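You operate a simulated robot arm through the tools that you are given. There is no shell and no other tool.

The job below is to be done with a simulated robot arm. You get a single attempt, and the scene is never put back.

Task
Empty the long pump on the grey mat through the meter's channel B.
Fine: by its own start key; its green plug in the joiner with the yellow cup and blue foot, blue tap open, zero and count first, stop the count after.
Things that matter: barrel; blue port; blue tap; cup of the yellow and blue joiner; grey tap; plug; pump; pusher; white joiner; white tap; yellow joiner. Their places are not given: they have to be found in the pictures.

The check looks at the end state, three seconds after you hand in, the way a careful person would. Anything else that was tipped, shoved, dropped, spilled or broken makes it a failure.

Robot
A 7-joint arm with a two-finger parallel gripper, fixed in place. Base frame: the origin is on the floor under the middle of its stand, x ahead of it, y to its left, z up; the work surface is at about z = 0.88. Lengths are in m, angles in degrees, forces in N, time in s.
With the tool pointing down near the work surface it reaches from about 0.48 to 0.92 m from the base axis. Its first joint turns from -115.0 to 115.0 degrees. Payload 3.91 kg.
Tool frame: the origin (TCP) lies between the finger pads and is the grasp point; the fingertips stand 0.03 m ahead of it; z points along the fingers, y is the line along which they close. Largest opening 0.11 m; finger width 0.02, thickness 0.01; the body of the gripper, 0.048 by 0.112 m, starts 0.055 m behind the TCP.
Orientation is that of the tool frame in the base frame, as a unit quaternion [w, x, y, z]. With the fingers straight down and closing along the base's y, the tool's x points along the base's -x, its y along +y and its z along -z.

Tools
- The arm moves only by the tool nudge_tool. Its argument "targets" is a list of rows, each a list of 2 entries, a list of its own where there are three numbers: the shift along the tool's x, y, z in m, then the turn, a rotation vector about the tool's x, y, z in degrees. In form: [[[dx, dy, dz], [ax, ay, az]], ...]. A call has 1 to 20 rows; each row shifts and turns the commanded pose from where the row before left it, along the tool's axes as they then stand. "fingers" is the closure in counts, from 0 (fully open) to 255 (shut), set as the call begins (left out, the last holds). A row lasts 0.2 s, in which the tool goes at most 0.05 m and 8.6 degrees; a call with a longer step from one row to the next is refused whole, and so is a gripper value outside its range. A pose out of reach is approached as far as the arm can. The call stops where the force on the tool passes 40 N (or 10 N more than at its start, if that is more) or the arm is blocked; 0.2 s more then pass. Each finger travels about 0.153 m/s and halts on what it meets, pressing with about 26 N; the grip force reading is that of the motor and also rises with nothing between the fingers. The clock runs only during rows and for 0.2 s after the last one: add rows that do not move to give the fingers time. The reply holds the time, the measured pose of the TCP, the force on the tool along the base axes, the opening and the grip force, in the units named above and with some noise, with the torque about the TCP (base axes, N m) and any sound that the robot's microphone picked up.
- Cameras (640 x 400 px; columns grow to the right, rows downward): "scene" is fixed at [0.0478, 0.6482, 1.5078]; the picture's right is [-0.74, -0.68, 0.00], its down [-0.36, 0.39, -0.85] and it looks along [0.57, -0.62, -0.53] (base axes); focal length 348 px, centre (320, 200). "wrist" rides on the gripper at [0.072, 0.017, -0.103] in the tool frame; the picture's right is [-0.23, 0.97, 0.00], its down [-0.76, -0.18, -0.62] and it looks along [-0.61, -0.14, 0.78] (tool axes); focal length 222 px, centre (320, 200).
- snapshot(camera): a new picture of that camera. It takes no simulated time.
- raise_lower(by): slides the trunk up (or, below 0, down) by that many m; the arm rides with it, the base frame stays. It gives what a move gives, with no picture.
- locate(camera, pixels): there is no depth. For up to 12 entries [column, row, z] of the newest picture of that camera ("zoom" is the newest enlarged one), the place [x, y] in the base frame at which the ray of that pixel passes the height z, good to about 0.003 m. It takes no simulated time.
- zoom(camera, box): a new picture of the part [left, top, right, bottom] of that camera's present view, enlarged. It takes no simulated time.
- close_job(): hands the job in; it is judged then, once.

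Open the gripper and draw the arm clear of the work before you hand the job in, unless the task says otherwise.

The tools are called after "Request:" as a command line: name --argument value ..., lists and objects as JSON in quotes. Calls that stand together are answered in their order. nudge_tool: Moves the arm, as the interface text tells. Its arguments: {"type":"object","properties":{"targets":{"type":"array"},"fingers":{"type":"number"}},"required":["targets"]} The other tools are called the same way: raise_lower (by) moves the trunk up or down; snapshot (camera) takes a picture; locate (camera, pixels) gives the place at which the rays of pixels pass given heights; zoom (camera, box) takes an enlarged picture of a part of a camera's view; close_job () hands the job in.

At the start:

```text
t: 0.0
tcp_pos: [0.4754, 0.0775, 1.2882]
orientation: [0.0, 0.0, 1.0, 0.0]
force: [-0.5, -0.7, 0.1]
wrist_torque: [0.0, -0.02, -0.02]
finger_gap: 0.1099
finger_force: 0.0
trunk travel left (down, up): [-0.8, 0.19]
```

scene: 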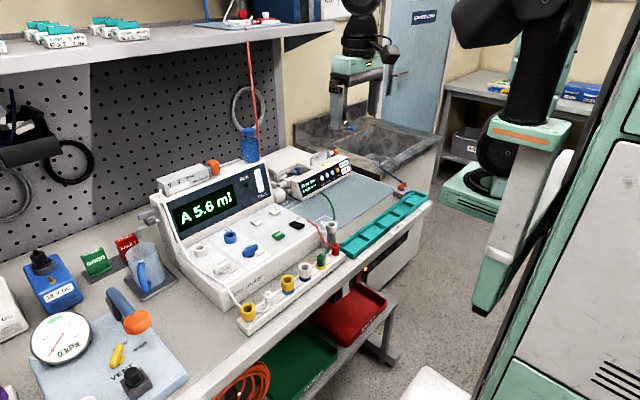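
wrist: 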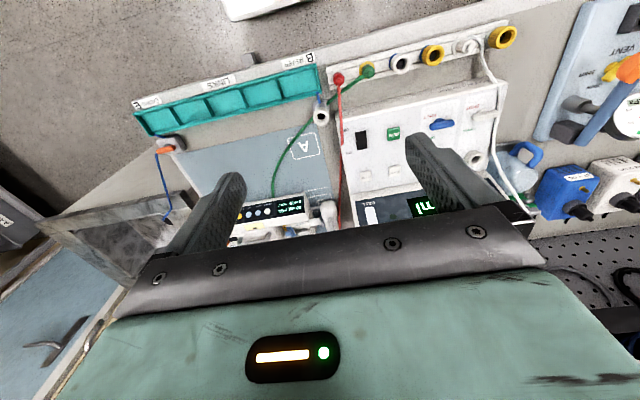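

The scene picture shows a meter with display "A 5.6 ml" near (205,205), a pump on the grey mat near (320,175) and a row of joiners along (245,310)-(335,245). I will enlarge these areas.

Request:
zoom --camera "scene" --box '[150, 150, 310, 250]'

Request:
zoom --camera "scene" --box '[270, 130, 430, 230]'

Request:
zoom --camera "scene" --box '[190, 220, 350, 320]'

Request:
zoom --camera "wrist" --box '[320, 20, 540, 160]'

Request:
zoom --camera "wrist" --box '[120, 40, 350, 240]'

```text
4.00 times, centred on (230, 200) of scene
```

zoom: 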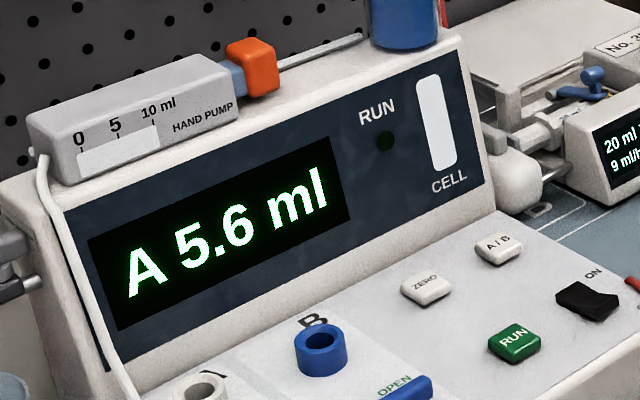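

```text
4.00 times, centred on (350, 180) of scene
```

zoom: 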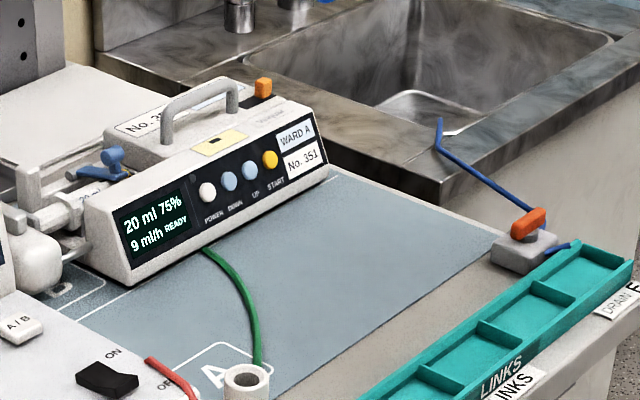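

```text
4.00 times, centred on (270, 270) of scene
```

zoom: 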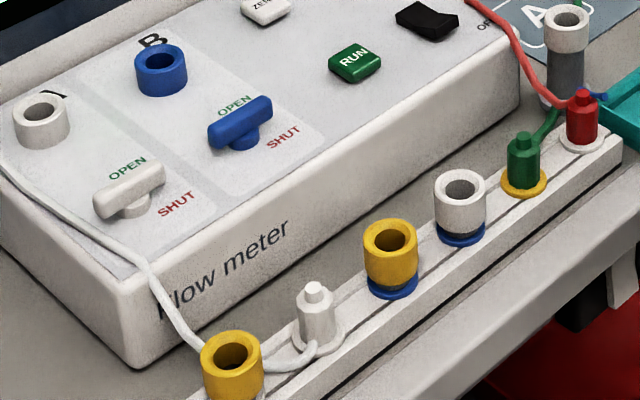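

```text
2.86 times, centred on (430, 90) of wrist
```

zoom: 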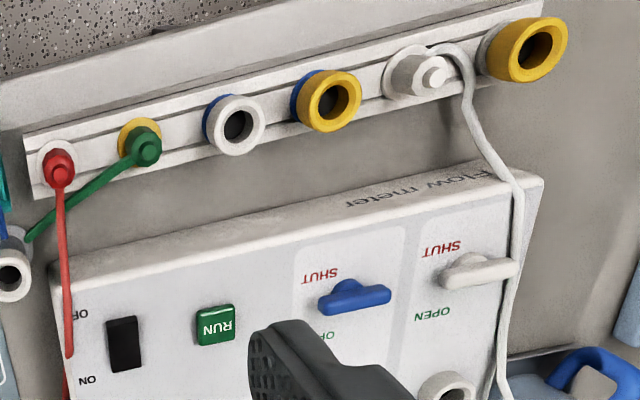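

```text
2.00 times, centred on (235, 140) of wrist
```

zoom: 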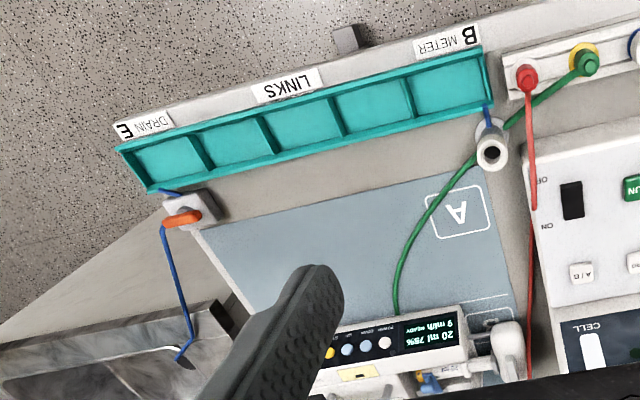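

The meter shows channel A at 5.6 ml. The yellow cup/blue foot joiner is at about scene (287,283), the green plug at (321,260) and the blue port B at (230,237). I cast these pixels at several heights from both cameras to triangulate.

Request:
locate --camera "scene" --pixels '[[250, 250, 0.95], [250, 250, 1.0], [250, 250, 1.05], [230, 236, 0.95], [230, 236, 1.0], [230, 236, 1.05], [287.5, 279, 0.9], [287.5, 279, 0.95], [287.5, 279, 1.0], [321, 256, 0.9], [321, 256, 0.95], [321, 256, 1.0]]'

Request:
locate --camera "wrist" --pixels '[[442, 123, 0.95], [442, 123, 1.0], [442, 123, 1.05], [434, 55, 0.9], [434, 55, 0.95], [434, 55, 1.0], [368, 71, 0.9], [368, 71, 0.95], [368, 71, 1.0], [403, 62, 0.9], [403, 62, 0.95], [403, 62, 1.0]]'

```text
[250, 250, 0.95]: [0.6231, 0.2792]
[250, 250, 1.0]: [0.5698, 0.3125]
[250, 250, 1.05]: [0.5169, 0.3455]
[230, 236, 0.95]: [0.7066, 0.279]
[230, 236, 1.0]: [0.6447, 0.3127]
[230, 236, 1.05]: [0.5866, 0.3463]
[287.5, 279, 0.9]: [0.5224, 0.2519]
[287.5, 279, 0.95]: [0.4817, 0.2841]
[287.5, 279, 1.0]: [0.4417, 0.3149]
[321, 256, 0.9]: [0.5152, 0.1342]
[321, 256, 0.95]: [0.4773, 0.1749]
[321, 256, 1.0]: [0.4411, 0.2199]
```

```text
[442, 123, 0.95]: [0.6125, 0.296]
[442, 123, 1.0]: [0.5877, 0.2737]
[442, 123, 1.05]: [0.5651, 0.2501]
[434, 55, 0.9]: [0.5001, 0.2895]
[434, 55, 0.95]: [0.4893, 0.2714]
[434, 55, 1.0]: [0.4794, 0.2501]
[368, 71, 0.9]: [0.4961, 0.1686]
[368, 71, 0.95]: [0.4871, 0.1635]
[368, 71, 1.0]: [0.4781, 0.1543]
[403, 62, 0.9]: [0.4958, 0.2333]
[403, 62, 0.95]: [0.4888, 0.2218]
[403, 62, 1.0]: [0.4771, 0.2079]
```

Triangulation gives the blue tap at about (0.606,0.289,0.966), the yellow/blue joiner at (0.493,0.276,0.937) and the green plug at (0.488,0.164,0.937). I look more closely at the pump, the grey column with the white cup and the shelf.

Request:
zoom --camera "scene" --box '[260, 140, 360, 205]'

Request:
zoom --camera "scene" --box '[300, 200, 370, 270]'

Request:
zoom --camera "scene" --box '[180, 0, 340, 150]'

Request:
zoom --camera "scene" --box '[0, 220, 200, 400]'

Request:
zoom --camera "scene" --box '[200, 220, 300, 330]'

```text
6.15 times, centred on (310, 172) of scene
```

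zoom: 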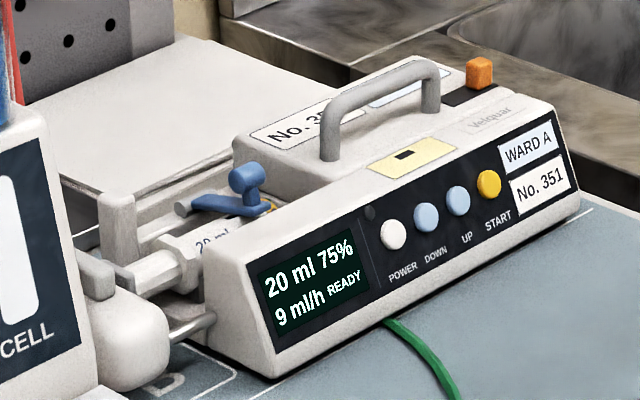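

```text
5.71 times, centred on (335, 235) of scene
```

zoom: 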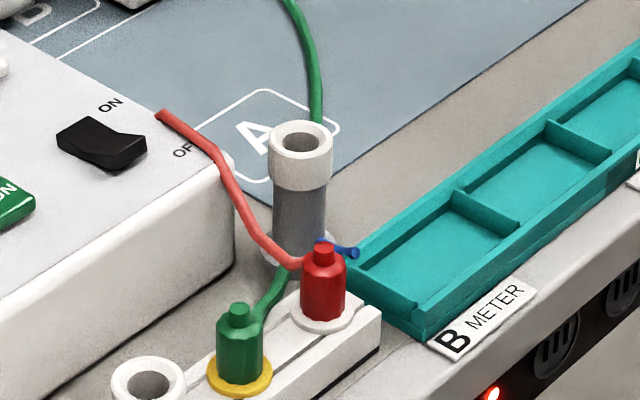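

```text
2.67 times, centred on (260, 75) of scene
```

zoom: 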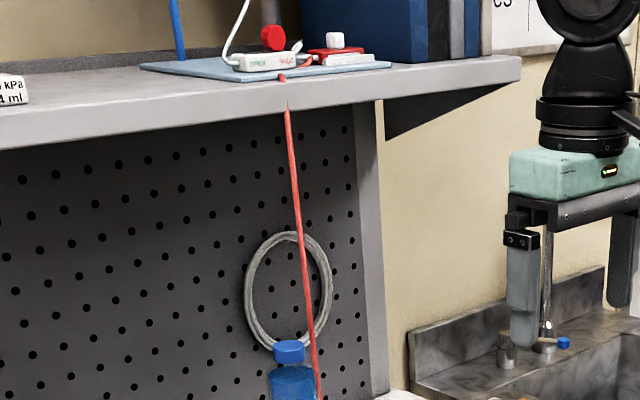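

```text
2.22 times, centred on (100, 310) of scene
```

zoom: 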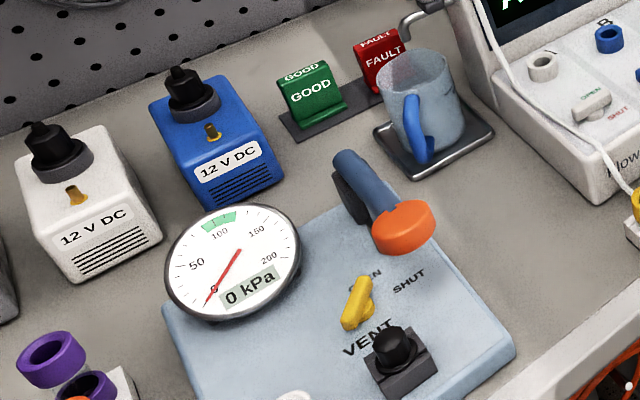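

```text
3.64 times, centred on (250, 275) of scene
```

zoom: 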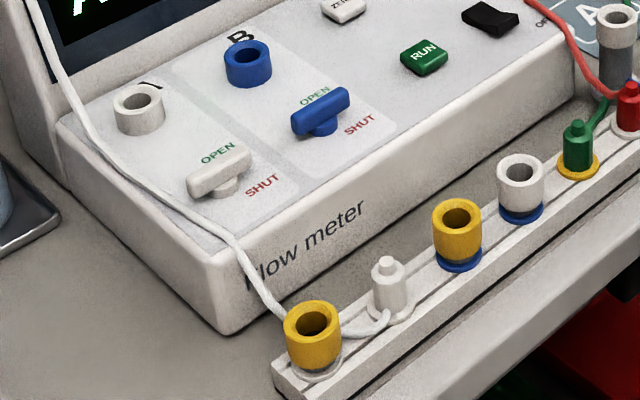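

The beaker under the meter's left spout catches the outflow, and the pump shows 20 ml 75%, 9 ml/h READY. I move the wrist camera over the meter for a close look at taps, keys and the joiner rail.

Request:
nudge_tool --targets '[[[-0.03, 0.03, 0.01], [0, 0, 0]], [[-0.03, 0.03, 0.01], [0, 0, 0]], [[-0.03, 0.03, 0.01], [0, 0, 0]], [[-0.03, 0.03, 0.01], [0, 0, 0]]]' --fingers 0

Request:
snapshot --camera "wrist"

Request:
snapshot --camera "scene"

```text
t: 1.0
tcp_pos: [0.5963, 0.1956, 1.2456]
orientation: [0.0, 0.0, 1.0, 0.0]
force: [-0.5, -0.1, 0.6]
wrist_torque: [0.03, -0.02, -0.02]
finger_gap: 0.1098
finger_force: 0.1
trunk travel left (down, up): [-0.8, 0.19]
```

```text
taken
```

wrist: 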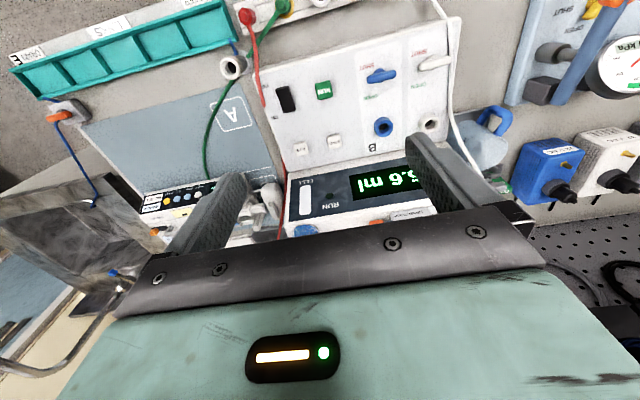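

```text
taken
```

scene: 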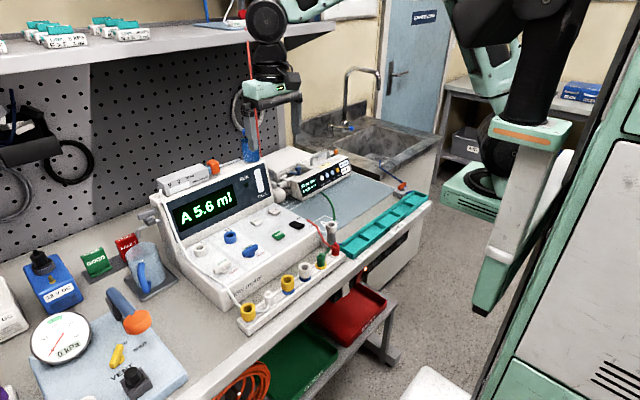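

The wrist view now shows the meter panel at (270-460, 20-180). I enlarge it and the pump.

Request:
zoom --camera "wrist" --box '[260, 20, 460, 150]'

Request:
zoom --camera "wrist" --box '[130, 80, 300, 240]'

Request:
zoom --camera "wrist" --box '[0, 0, 300, 160]'

```text
3.08 times, centred on (360, 85) of wrist
```

zoom: 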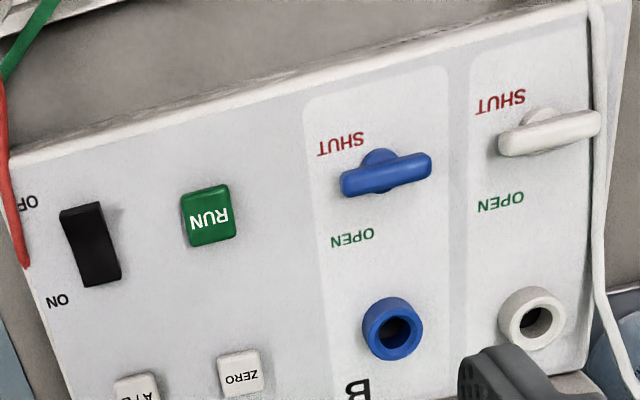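

```text
2.50 times, centred on (215, 160) of wrist
```

zoom: 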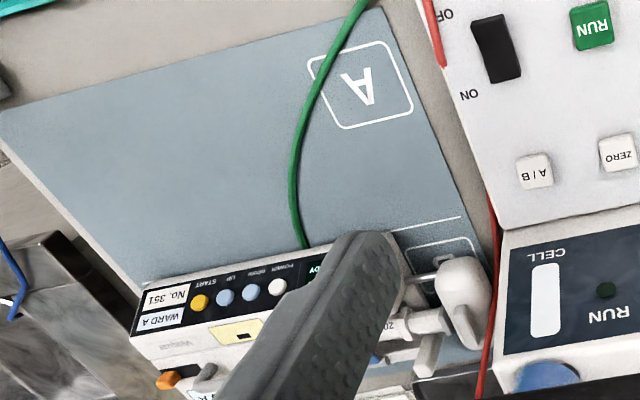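

```text
2.13 times, centred on (150, 80) of wrist
```

zoom: 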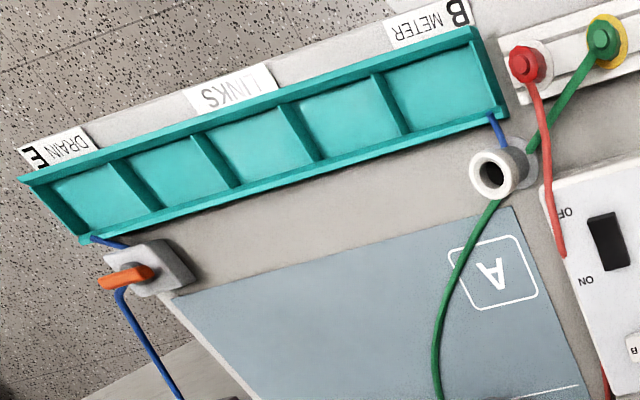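

The blue tap's bar at wrist zoom (387,172) lies along y, with SHUT nearer the robot and OPEN farther. I go lower over the panel to see its state and geometry more finely.

Request:
nudge_tool --targets '[[[0.012, 0.015, 0.038], [0, 0, 0]], [[0.012, 0.015, 0.038], [0, 0, 0]], [[0.012, 0.015, 0.038], [0, 0, 0]], [[0, 0, 0], [0, 0, 0]]]'

Request:
snapshot --camera "wrist"

Request:
zoom --camera "wrist" --box '[240, 0, 460, 150]'

```text
t: 2.0
tcp_pos: [0.5617, 0.241, 1.1337]
orientation: [0.0, 0.0, 1.0, 0.001]
force: [0.4, 0.3, -0.6]
wrist_torque: [-0.01, -0.01, -0.01]
finger_gap: 0.1099
finger_force: 0.0
trunk travel left (down, up): [-0.8, 0.19]
```

```text
taken
```

wrist: 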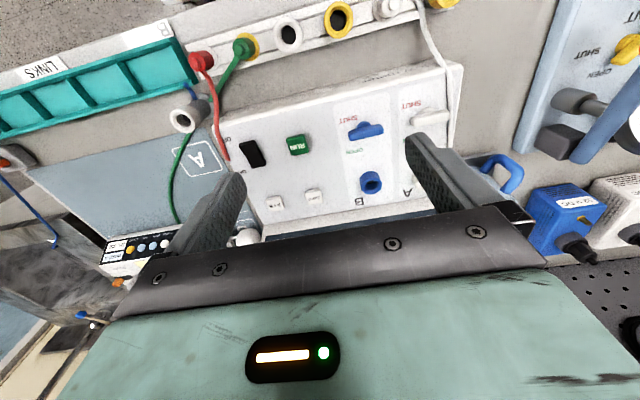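

```text
2.67 times, centred on (350, 75) of wrist
```

zoom: 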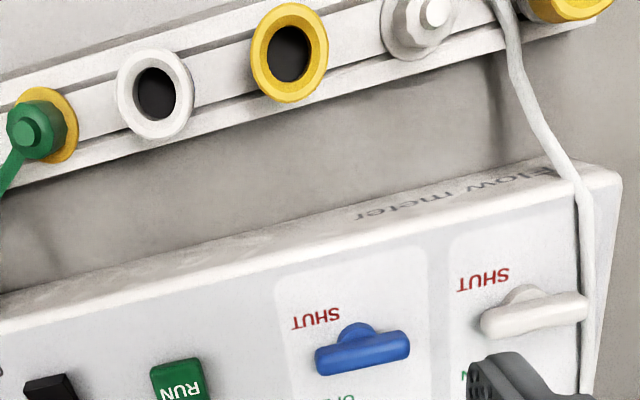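

The blue tap bar is symmetric about its hub. I cast labels, tap bar ends, port and keys at panel-like heights from both cameras.

Request:
locate --camera "wrist" --pixels '[[348.1, 135.8, 0.965], [383.8, 129.4, 0.965], [410.8, 121.9, 0.965], [450.5, 113.6, 0.965], [348.9, 119.3, 0.945], [353, 150, 0.945], [371, 181, 0.965], [297, 143, 0.95], [275, 202, 0.95], [313, 196, 0.95], [448, 66, 0.945], [210, 117, 0.945]]'

Request:
zoom --camera "scene" --box '[190, 215, 310, 290]'

```text
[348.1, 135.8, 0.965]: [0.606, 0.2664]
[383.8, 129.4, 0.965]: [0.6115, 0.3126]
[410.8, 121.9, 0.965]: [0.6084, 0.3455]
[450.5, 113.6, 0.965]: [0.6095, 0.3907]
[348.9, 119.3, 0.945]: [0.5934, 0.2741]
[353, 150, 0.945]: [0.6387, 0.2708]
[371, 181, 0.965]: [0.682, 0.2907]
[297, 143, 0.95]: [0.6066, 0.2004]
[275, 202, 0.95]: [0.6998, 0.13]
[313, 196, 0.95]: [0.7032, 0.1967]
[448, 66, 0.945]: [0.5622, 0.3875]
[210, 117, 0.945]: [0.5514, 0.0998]
```

```text
5.33 times, centred on (250, 252) of scene
```

zoom: 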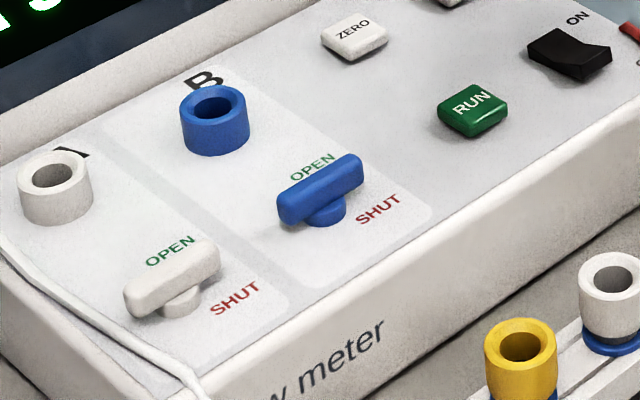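

Panel features look consistent with a panel top near z≈0.94. Now I cast the rail items and label centres in both views to refine heights.

Request:
locate --camera "wrist" --pixels '[[338.75, 19.9, 0.92], [338.75, 19.9, 0.94], [240.5, 48, 0.92], [240.5, 48, 0.94], [287.4, 33.75, 0.92], [287.4, 33.75, 0.94], [348.9, 119.3, 0.93], [353, 150, 0.93], [371, 181, 0.95], [371, 181, 0.98], [448, 66, 0.93], [210, 117, 0.93]]'

Request:
locate --camera "scene" --pixels '[[260.9, 253.9, 0.93], [260.9, 253.9, 0.945], [248.7, 245.8, 0.93], [248.7, 245.8, 0.945], [230.3, 235, 0.95], [230.3, 235, 0.965], [230.3, 235, 0.98], [287.6, 279, 0.93], [287.6, 279, 0.94], [320.8, 256, 0.93], [320.8, 256, 0.94], [305, 267, 0.935]]'

```text
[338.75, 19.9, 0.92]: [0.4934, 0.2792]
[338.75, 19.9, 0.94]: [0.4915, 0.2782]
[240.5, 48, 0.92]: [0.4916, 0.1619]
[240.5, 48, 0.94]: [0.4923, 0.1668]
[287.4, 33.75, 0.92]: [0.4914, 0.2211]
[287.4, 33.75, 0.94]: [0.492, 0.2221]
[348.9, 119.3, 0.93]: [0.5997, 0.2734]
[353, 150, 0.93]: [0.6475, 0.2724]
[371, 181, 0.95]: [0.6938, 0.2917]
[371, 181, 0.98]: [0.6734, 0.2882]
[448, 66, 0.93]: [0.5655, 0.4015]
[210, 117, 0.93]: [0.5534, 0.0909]
```

```text
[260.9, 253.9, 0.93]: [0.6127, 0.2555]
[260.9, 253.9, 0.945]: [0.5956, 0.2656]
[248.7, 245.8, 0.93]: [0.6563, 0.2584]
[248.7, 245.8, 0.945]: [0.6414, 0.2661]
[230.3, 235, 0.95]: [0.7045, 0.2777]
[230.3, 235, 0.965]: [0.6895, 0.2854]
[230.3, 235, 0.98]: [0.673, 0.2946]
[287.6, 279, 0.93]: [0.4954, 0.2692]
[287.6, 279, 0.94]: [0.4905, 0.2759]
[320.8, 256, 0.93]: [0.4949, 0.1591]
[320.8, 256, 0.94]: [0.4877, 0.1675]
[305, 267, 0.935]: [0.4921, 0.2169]
```

The panel is at z≈0.948, the port B top at (0.679,0.290,0.973), the yellow/blue cup top at (0.4915,0.278,0.94), and rail spacing is 0.056 in y. I move above the yellow/blue joiner and yaw the tool +90° so the fingers close along x, clear of the neighbouring joiners.

Request:
nudge_tool --targets '[[[0.023, 0.0123, 0.015], [0, 0, 0]], [[0.023, 0.0123, 0.015], [0, 0, 0]], [[0.023, 0.0123, 0.015], [0, 0, 0]], [[0, 0, 0], [0, 0, 8.182]], [[0, 0, 0], [0, 0, 8.182]], [[0, 0, 0], [0, 0, 8.182]], [[0, 0, 0], [0, 0, 8.182]], [[0, 0, 0], [0, 0, 8.182]], [[0, 0, 0], [0, 0, 8.182]], [[0, 0, 0], [0, 0, 8.182]], [[0, 0, 0], [0, 0, 8.182]], [[0, 0, 0], [0, 0, 8.182]], [[0, 0, 0], [0, 0, 8.182]], [[0, 0, 0], [0, 0, 8.182]]]'

Request:
snapshot --camera "wrist"

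Request:
snapshot --camera "scene"

```text
t: 5.0
tcp_pos: [0.4926, 0.2795, 1.0885]
orientation: [0.0, 0.708, 0.707, 0.0]
force: [0.0, 0.1, 0.4]
wrist_torque: [0.02, -0.01, -0.02]
finger_gap: 0.1101
finger_force: 0.1
trunk travel left (down, up): [-0.8, 0.19]
```

```text
taken
```

wrist: 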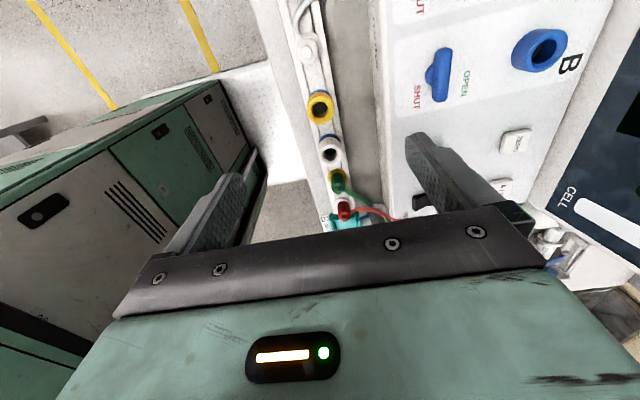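

```text
taken
```

scene: 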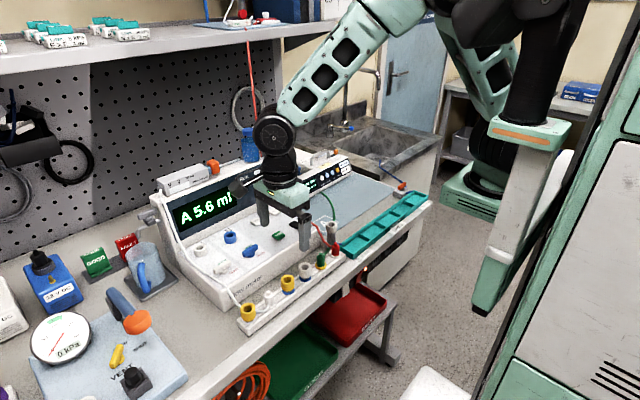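

The joiner is at wrist (320,106), centred between the fingers. I enlarge the rail to see cup, foot and clearances.

Request:
zoom --camera "wrist" --box '[270, 60, 400, 240]'

Request:
zoom --camera "wrist" --box '[390, 0, 600, 130]'

Request:
locate --camera "wrist" --pixels '[[319.5, 105, 0.93], [319.5, 105, 0.94], [319.5, 105, 0.95], [329, 149, 0.94], [337.5, 178, 0.94], [541, 48, 0.965], [541, 48, 0.975], [443, 75, 0.965], [440, 50, 0.965], [440, 101, 0.965]]'

```text
2.22 times, centred on (335, 150) of wrist
```

zoom: 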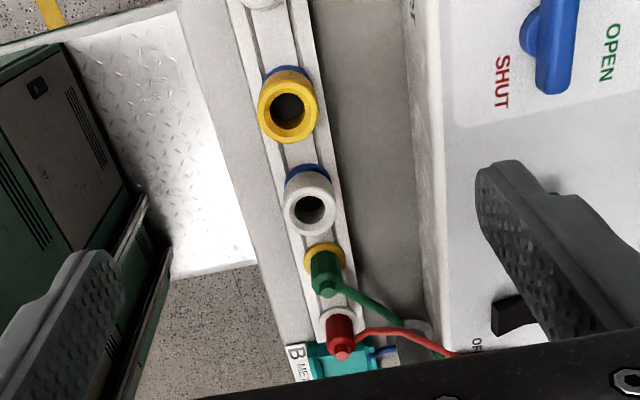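

```text
3.05 times, centred on (495, 65) of wrist
```

zoom: 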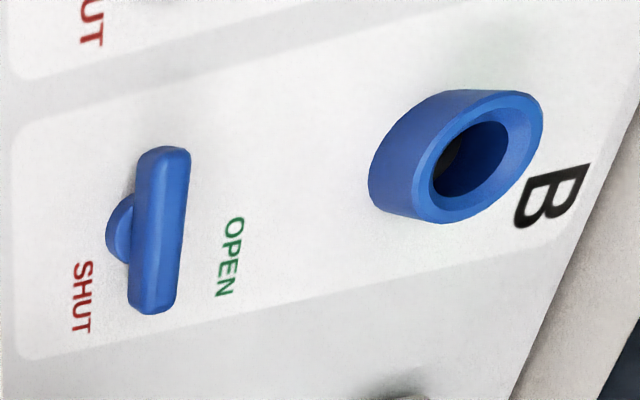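

```text
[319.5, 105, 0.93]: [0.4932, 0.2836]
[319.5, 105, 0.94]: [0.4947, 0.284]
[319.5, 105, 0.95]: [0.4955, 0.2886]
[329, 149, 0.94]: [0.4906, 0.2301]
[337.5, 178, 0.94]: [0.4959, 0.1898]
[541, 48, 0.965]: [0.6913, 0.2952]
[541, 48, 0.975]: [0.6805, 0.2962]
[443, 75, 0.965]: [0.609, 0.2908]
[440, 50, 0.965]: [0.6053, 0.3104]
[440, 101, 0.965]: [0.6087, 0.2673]
```

Cup centre from the zoom is at about (320.6,108.4), which puts it almost exactly under the TCP. I part-close to about 0.06 m (to stay clear of the meter's front edge at x≈0.553) and descend to z≈0.965.

Request:
nudge_tool --targets '[[[0, 0, 0.0], [0, 0, 0]], [[0, 0, 0.0], [0, 0, 0]], [[0, 0, 0.041], [0, 0, 0]], [[0, 0, 0.041], [0, 0, 0]], [[0, 0, 0.041], [0, 0, 0]], [[0, 0, 0], [0, 0, 0]]]' --fingers 116

Request:
snapshot --camera "wrist"

Request:
zoom --camera "wrist" --box '[240, 60, 400, 200]'

Request:
zoom --camera "scene" --box '[240, 210, 350, 320]'

```text
t: 6.4
tcp_pos: [0.4899, 0.2808, 0.9645]
orientation: [0.0, 0.707, 0.707, 0.0]
force: [0.6, 0.4, -0.8]
wrist_torque: [0.01, -0.01, -0.02]
finger_gap: 0.0597
finger_force: 0.0
trunk travel left (down, up): [-0.8, 0.19]
```

```text
taken
```

wrist: 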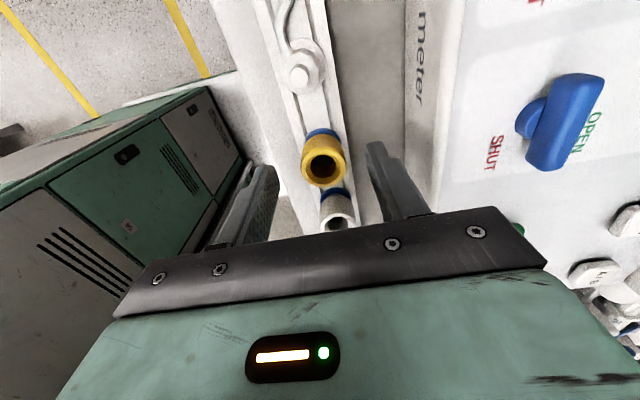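

```text
2.86 times, centred on (320, 130) of wrist
```

zoom: 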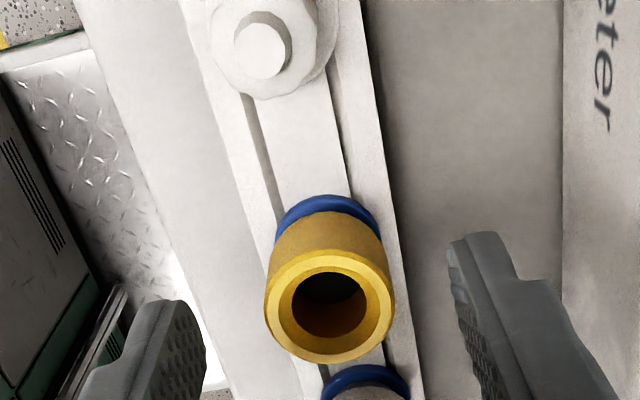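

```text
3.64 times, centred on (295, 265) of scene
```

zoom: 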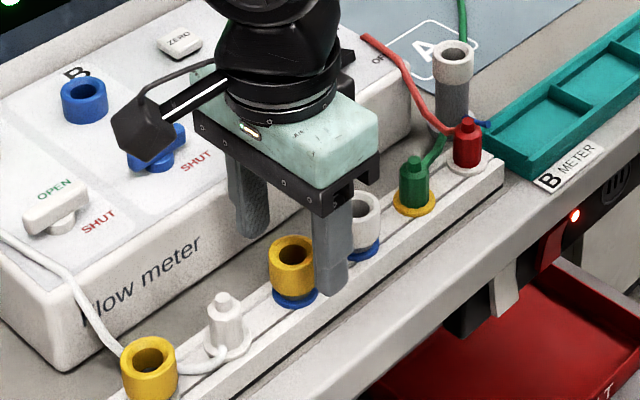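

The cup rim at wrist (323,167.5) matches z≈0.94, x≈0.492, y≈0.281, diameter ≈0.03, with the rail top near 0.90. I descend to z≈0.938 with a 2 mm x correction.

Request:
nudge_tool --targets '[[[0, 0.002, 0.0135], [0, 0, 0]], [[0, 0, 0.013], [0, 0, 0]], [[0, 0, 0], [0, 0, 0]]]'

Request:
zoom --camera "scene" --box '[260, 240, 330, 310]'

Request:
zoom --camera "wrist" --box '[240, 100, 400, 240]'

```text
t: 7.2
tcp_pos: [0.4919, 0.2794, 0.9381]
orientation: [0.0, 0.707, 0.707, 0.0]
force: [-0.8, -0.3, -0.2]
wrist_torque: [0.0, 0.01, -0.02]
finger_gap: 0.0601
finger_force: 0.1
trunk travel left (down, up): [-0.8, 0.19]
```

```text
5.71 times, centred on (295, 275) of scene
```

zoom: 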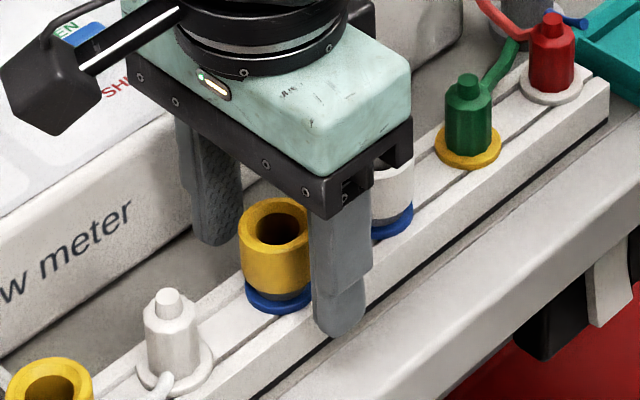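

```text
2.86 times, centred on (320, 170) of wrist
```

zoom: 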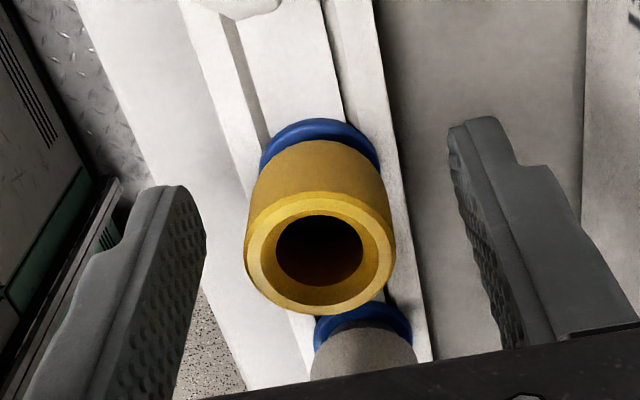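

The fingers straddle the yellow cup symmetrically (rim centred at wrist zoom (320,252)). I close the gripper.

Request:
nudge_tool --targets '[[[0, 0, 0], [0, 0, 0]], [[0, 0, 0], [0, 0, 0]], [[0, 0, 0], [0, 0, 0]], [[0, 0, 0], [0, 0, 0]]]' --fingers 255

Request:
zoom --camera "wrist" --box '[240, 100, 400, 240]'

```text
t: 8.2
tcp_pos: [0.4926, 0.279, 0.938]
orientation: [-0.001, 0.707, 0.707, -0.001]
force: [-0.6, -0.1, -0.2]
wrist_torque: [0.0, 0.02, 0.02]
finger_gap: 0.03
finger_force: 26.0
trunk travel left (down, up): [-0.8, 0.19]
```

```text
2.86 times, centred on (320, 170) of wrist
```

zoom: 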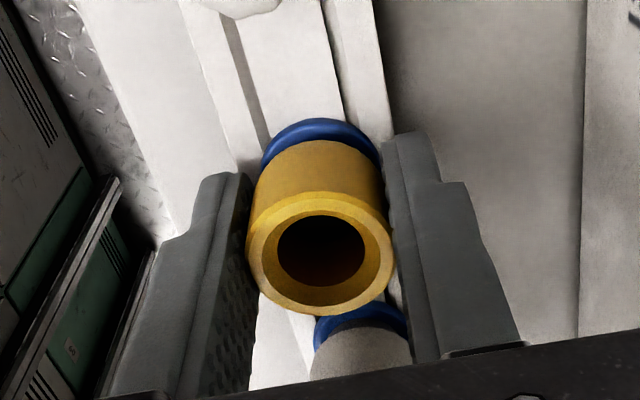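

The cup is gripped (gap 0.030, 26 N) without side force. I lift straight up slowly.

Request:
nudge_tool --targets '[[[0, 0, -0.01], [0, 0, 0]], [[0, 0, -0.015], [0, 0, 0]], [[0, 0, -0.025], [0, 0, 0]], [[0, 0, -0.03], [0, 0, 0]], [[0, 0, -0.03], [0, 0, 0]], [[0, 0, 0], [0, 0, 0]]]'

Request:
snapshot --camera "scene"

Request:
zoom --camera "scene" --box '[230, 190, 340, 300]'

Request:
zoom --camera "wrist" --box '[240, 60, 400, 240]'

```text
t: 9.6
tcp_pos: [0.4948, 0.2801, 1.05]
orientation: [0.0, 0.707, 0.707, 0.0]
force: [0.1, 0.0, -0.1]
wrist_torque: [0.0, -0.05, 0.0]
finger_gap: 0.0299
finger_force: 25.4
trunk travel left (down, up): [-0.8, 0.19]
```

```text
taken
```

scene: 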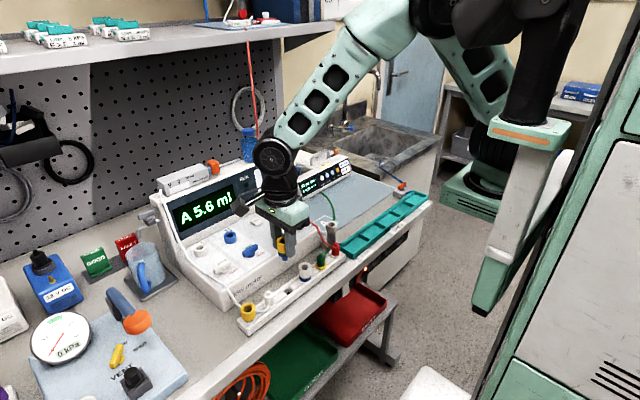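

```text
3.64 times, centred on (285, 245) of scene
```

zoom: 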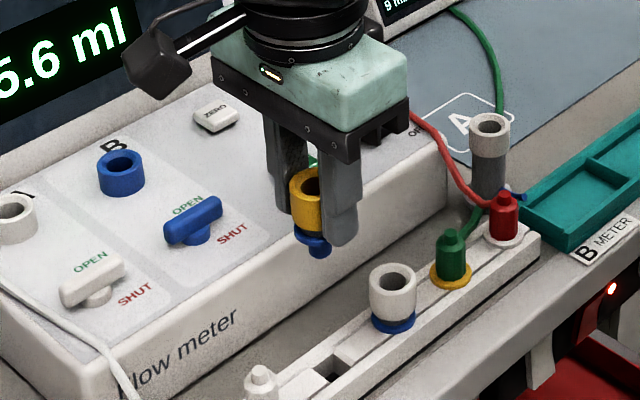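

```text
2.22 times, centred on (320, 150) of wrist
```

zoom: 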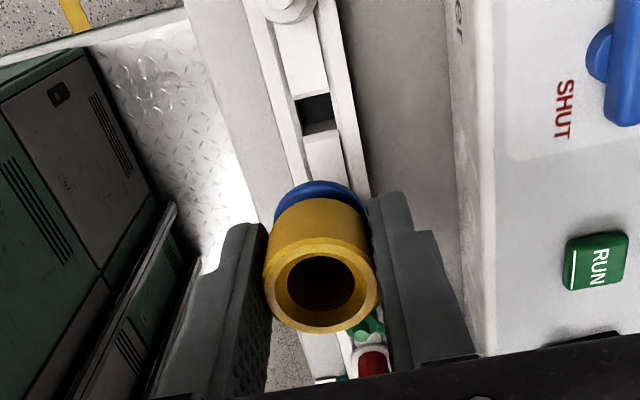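

The joiner is out of the rail with its short blue foot below the fingers at scene zoom (318,245). I carry it up and over to above port B and yaw back −90° so the fingers close along y, clear of the display housing.

Request:
nudge_tool --targets '[[[0, 0, -0.04], [0, 0, 0]], [[0.0025, 0.046, -0.012], [0, 0, 0]], [[0.0025, 0.046, -0.008], [0, 0, 0]], [[0.0025, 0.046, 0], [0, 0, 0]], [[0.0025, 0.046, 0], [0, 0, 0]], [[0, 0, 0], [0, 0, -8.182]], [[0, 0, 0], [0, 0, -8.182]], [[0, 0, 0], [0, 0, -8.182]], [[0, 0, 0], [0, 0, -8.182]], [[0, 0, 0], [0, 0, -8.182]], [[0, 0, 0], [0, 0, -8.182]], [[0, 0, 0], [0, 0, -8.182]], [[0, 0, 0], [0, 0, -8.182]], [[0, 0, 0], [0, 0, -8.182]], [[0, 0, 0], [0, 0, -8.182]], [[0, 0, 0], [0, 0, -8.182]]]'

Request:
snapshot --camera "wrist"

Request:
zoom --camera "wrist" --box '[220, 0, 420, 200]'

Request:
zoom --camera "scene" --box '[170, 160, 290, 260]'

```text
t: 13.0
tcp_pos: [0.6778, 0.2891, 1.1109]
orientation: [0.0, -0.001, 1.0, 0.0]
force: [-0.6, 0.7, -0.2]
wrist_torque: [0.04, -0.03, 0.01]
finger_gap: 0.0299
finger_force: 26.1
trunk travel left (down, up): [-0.8, 0.19]
```

```text
taken
```

wrist: 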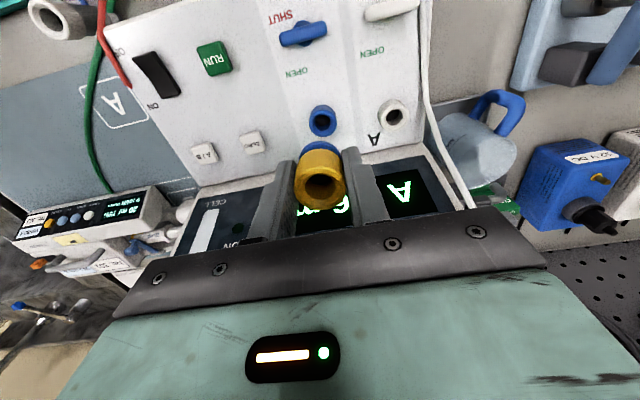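

```text
2.00 times, centred on (320, 100) of wrist
```

zoom: 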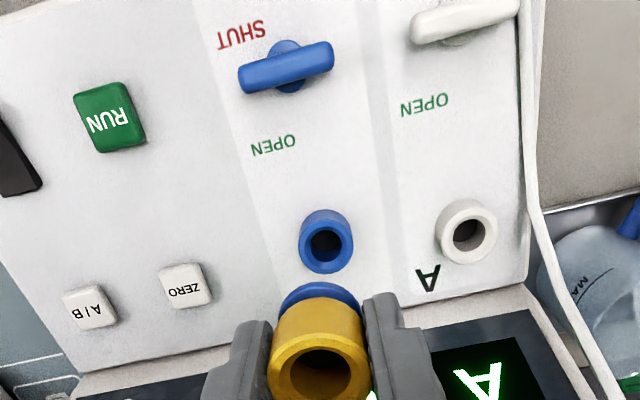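

```text
4.00 times, centred on (230, 210) of scene
```

zoom: 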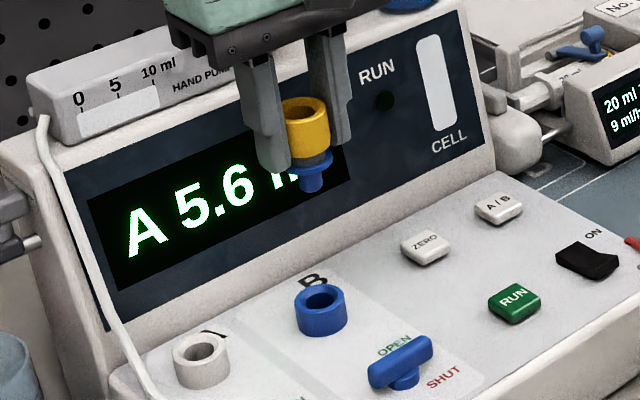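

The port is at wrist (323,122.5) and the held cup at (320,188). I check the port and the held cup with locate in both cameras to calibrate out bias.

Request:
locate --camera "wrist" --pixels '[[323, 122.5, 0.965], [323, 122.5, 0.97], [323, 122.5, 0.975], [323, 122.5, 0.98], [319, 188.5, 1.113], [395, 116.5, 0.97]]'

Request:
locate --camera "scene" --pixels '[[230, 234.25, 0.965], [230, 234.25, 0.97], [230, 234.25, 0.975], [230, 234.25, 0.98], [226.25, 186.3, 1.113], [226.25, 186.3, 1.11], [226.25, 186.3, 1.12], [200.2, 250, 0.97]]'

Request:
zoom --camera "scene" --box '[190, 170, 270, 250]'

Request:
zoom --camera "wrist" --box '[280, 90, 370, 210]'

```text
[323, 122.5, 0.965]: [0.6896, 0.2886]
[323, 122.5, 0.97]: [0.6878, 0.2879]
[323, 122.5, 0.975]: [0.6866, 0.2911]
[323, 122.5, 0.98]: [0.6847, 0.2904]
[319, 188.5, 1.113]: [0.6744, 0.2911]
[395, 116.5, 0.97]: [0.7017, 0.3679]
```

```text
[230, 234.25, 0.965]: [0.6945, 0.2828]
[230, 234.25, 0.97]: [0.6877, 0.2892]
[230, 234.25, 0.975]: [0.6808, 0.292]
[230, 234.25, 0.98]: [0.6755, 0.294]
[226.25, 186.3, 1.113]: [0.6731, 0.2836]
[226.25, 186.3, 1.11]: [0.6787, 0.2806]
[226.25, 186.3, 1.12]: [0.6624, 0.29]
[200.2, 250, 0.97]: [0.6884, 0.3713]
```

```text
5.00 times, centred on (230, 210) of scene
```

zoom: 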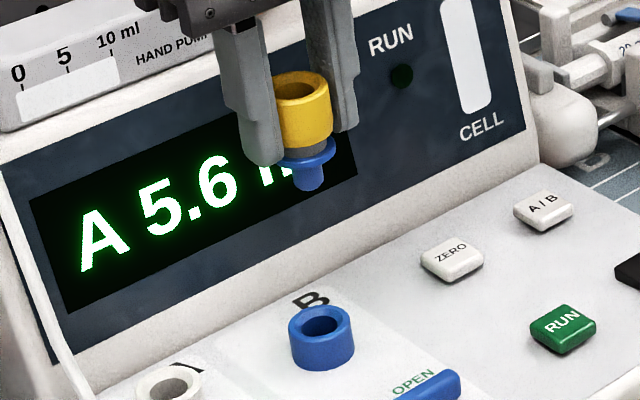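

```text
3.33 times, centred on (325, 150) of wrist
```

zoom: 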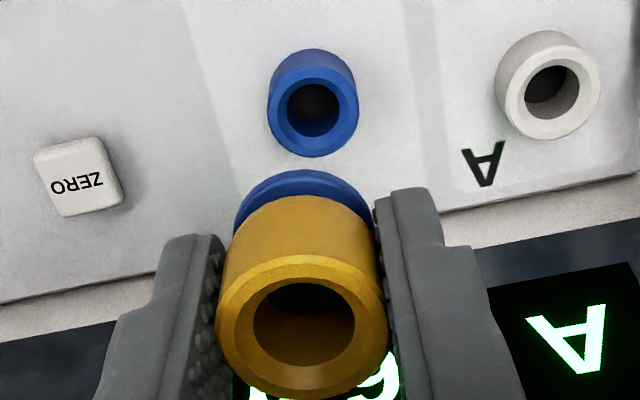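

Both rays agree on the port rim at about (0.687,0.289,0.970). I shift 9 mm forward and descend to z≈1.036, just above contact, then look again.

Request:
nudge_tool --targets '[[[-0.009, 0, 0], [0, 0, 0]], [[0, 0, 0.025], [0, 0, 0]], [[0, 0, 0.025], [0, 0, 0]], [[0, 0, 0.025], [0, 0, 0]], [[0, 0, 0], [0, 0, 0]]]'

Request:
snapshot --camera "wrist"

Request:
zoom --camera "wrist" --box '[260, 100, 380, 220]'

Request:
zoom --camera "scene" --box '[195, 190, 265, 260]'

```text
t: 14.2
tcp_pos: [0.6863, 0.2907, 1.0354]
orientation: [0.0, 0.0, 1.0, 0.0]
force: [-0.8, 0.1, 0.3]
wrist_torque: [0.01, -0.02, 0.01]
finger_gap: 0.03
finger_force: 26.3
trunk travel left (down, up): [-0.8, 0.19]
```

```text
taken
```

wrist: 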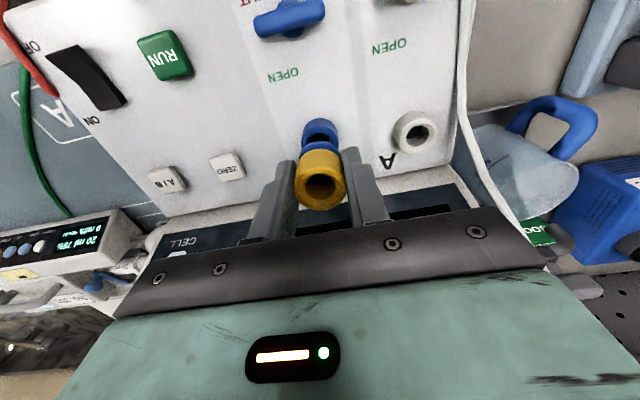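

```text
3.33 times, centred on (320, 160) of wrist
```

zoom: 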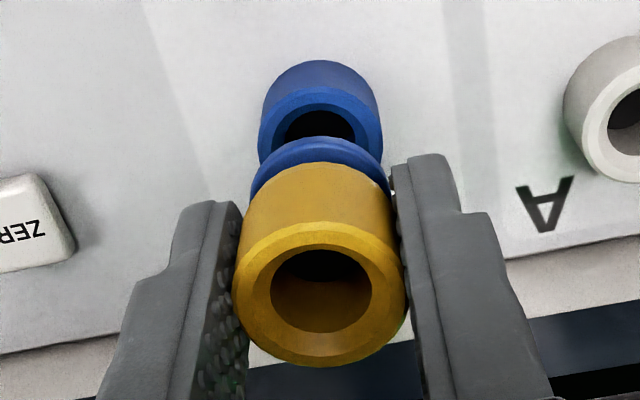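

```text
5.71 times, centred on (230, 225) of scene
```

zoom: 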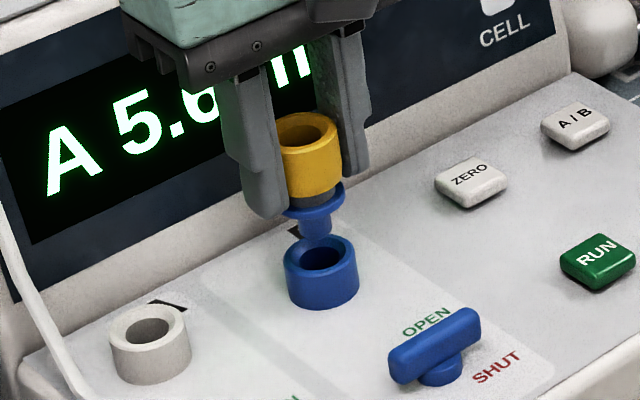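

The foot tip at scene zoom (315,235) and the port rim centre (321,258) line up along the vertical, and in the wrist view the columns match too. I descend slowly and watch the force.

Request:
nudge_tool --targets '[[[-0.0007, 0, 0.005], [0, 0, 0]], [[0, 0, 0.005], [0, 0, 0]], [[0, 0, 0.004], [0, 0, 0]], [[0, 0, 0.003], [0, 0, 0]]]'

Request:
zoom --camera "wrist" --box '[260, 100, 380, 220]'

Request:
zoom --camera "scene" --box '[195, 190, 265, 260]'

```text
t: 15.2
tcp_pos: [0.6863, 0.2898, 1.0186]
orientation: [0.0, 0.0, 1.0, 0.0]
force: [0.0, -0.2, 0.0]
wrist_torque: [0.03, -0.01, -0.01]
finger_gap: 0.03
finger_force: 25.3
trunk travel left (down, up): [-0.8, 0.19]
```

```text
3.33 times, centred on (320, 160) of wrist
```

zoom: 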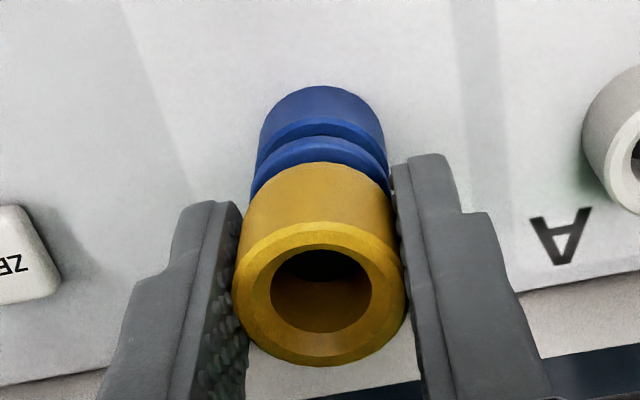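

```text
5.71 times, centred on (230, 225) of scene
```

zoom: 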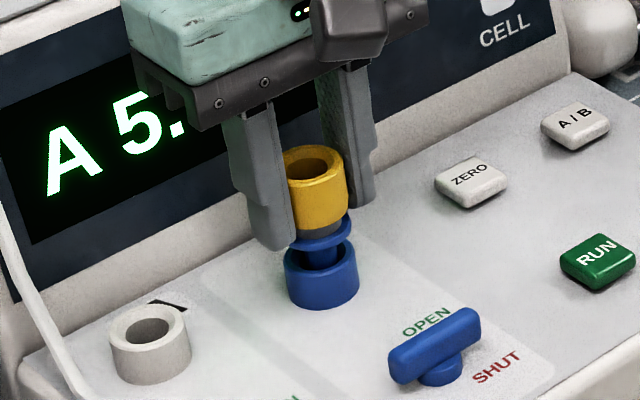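

The foot at scene zoom (320,262) sits in the rim opening and there is no force yet. I keep descending in small steps.

Request:
nudge_tool --targets '[[[0, 0, 0.003], [0, 0, 0]], [[0, 0, 0.003], [0, 0, 0]], [[0, 0, 0.003], [0, 0, 0]]]'

Request:
zoom --camera "scene" --box '[195, 190, 265, 260]'

Request:
zoom --camera "wrist" --box '[260, 100, 380, 220]'

```text
t: 16.0
tcp_pos: [0.687, 0.291, 1.0104]
orientation: [0.001, 0.0, 1.0, 0.0]
force: [2.0, 0.1, 0.5]
wrist_torque: [0.0, -0.1, -0.01]
finger_gap: 0.0297
finger_force: 26.1
trunk travel left (down, up): [-0.8, 0.19]
```

```text
5.71 times, centred on (230, 225) of scene
```

zoom: 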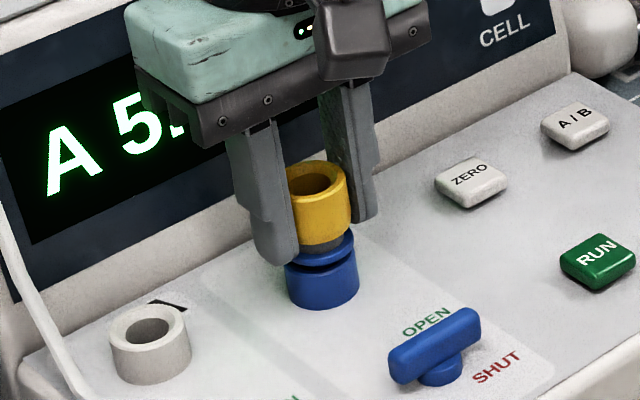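

```text
3.33 times, centred on (320, 160) of wrist
```

zoom: 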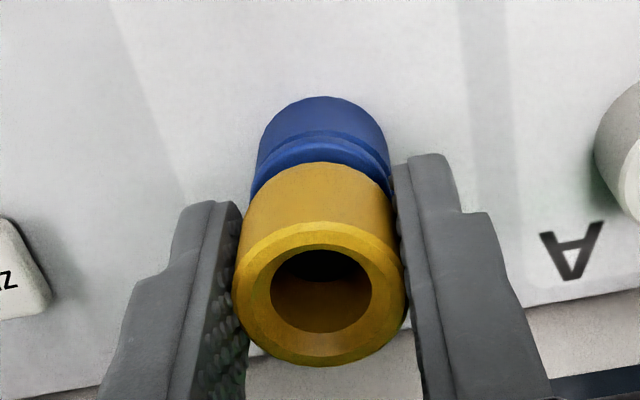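

The foot is entering the port with only a 2 N side force in +x. I follow that by about half a millimetre and push further down until the flange seats.

Request:
nudge_tool --targets '[[[-0.0006, 0, 0.002], [0, 0, 0]], [[0, 0, 0.002], [0, 0, 0]], [[0, 0, 0.002], [0, 0, 0]], [[0, 0, 0.0015], [0, 0, 0]]]'

Request:
zoom --camera "scene" --box '[195, 190, 265, 260]'

```text
t: 17.0
tcp_pos: [0.6869, 0.2911, 1.0039]
orientation: [0.002, 0.0, 1.0, 0.001]
force: [2.9, -4.1, 17.3]
wrist_torque: [-0.18, -0.01, 0.02]
finger_gap: 0.0296
finger_force: 25.6
trunk travel left (down, up): [-0.8, 0.19]
```

```text
5.71 times, centred on (230, 225) of scene
```

zoom: 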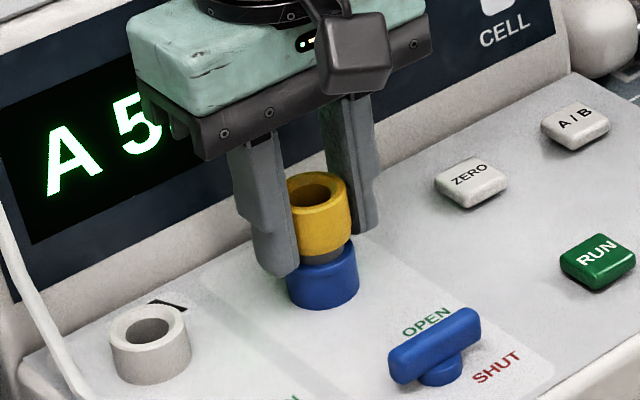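

The flange now meets the port rim with 17 N upward force. I press slightly further to make sure it is fully seated.

Request:
nudge_tool --targets '[[[0, 0, 0.0015], [0, 0, 0]], [[0, 0, 0], [0, 0, 0]]]'

Request:
zoom --camera "wrist" --box '[260, 100, 380, 220]'

```text
t: 17.6
tcp_pos: [0.6862, 0.289, 1.0006]
orientation: [0.0, 0.0, 1.0, 0.001]
force: [2.9, 1.3, 19.1]
wrist_torque: [-0.12, 0.05, 0.04]
finger_gap: 0.0298
finger_force: 26.0
trunk travel left (down, up): [-0.8, 0.19]
```

```text
3.33 times, centred on (320, 160) of wrist
```

zoom: 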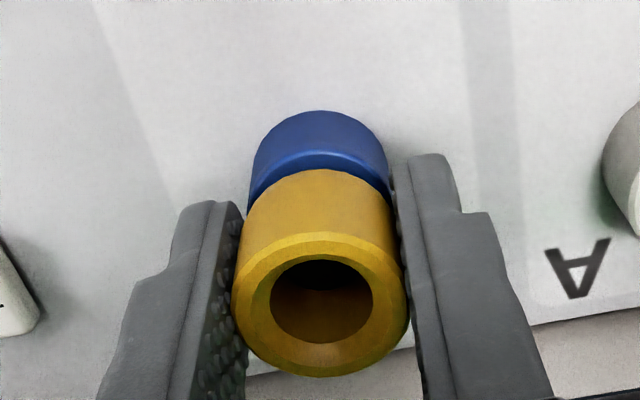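

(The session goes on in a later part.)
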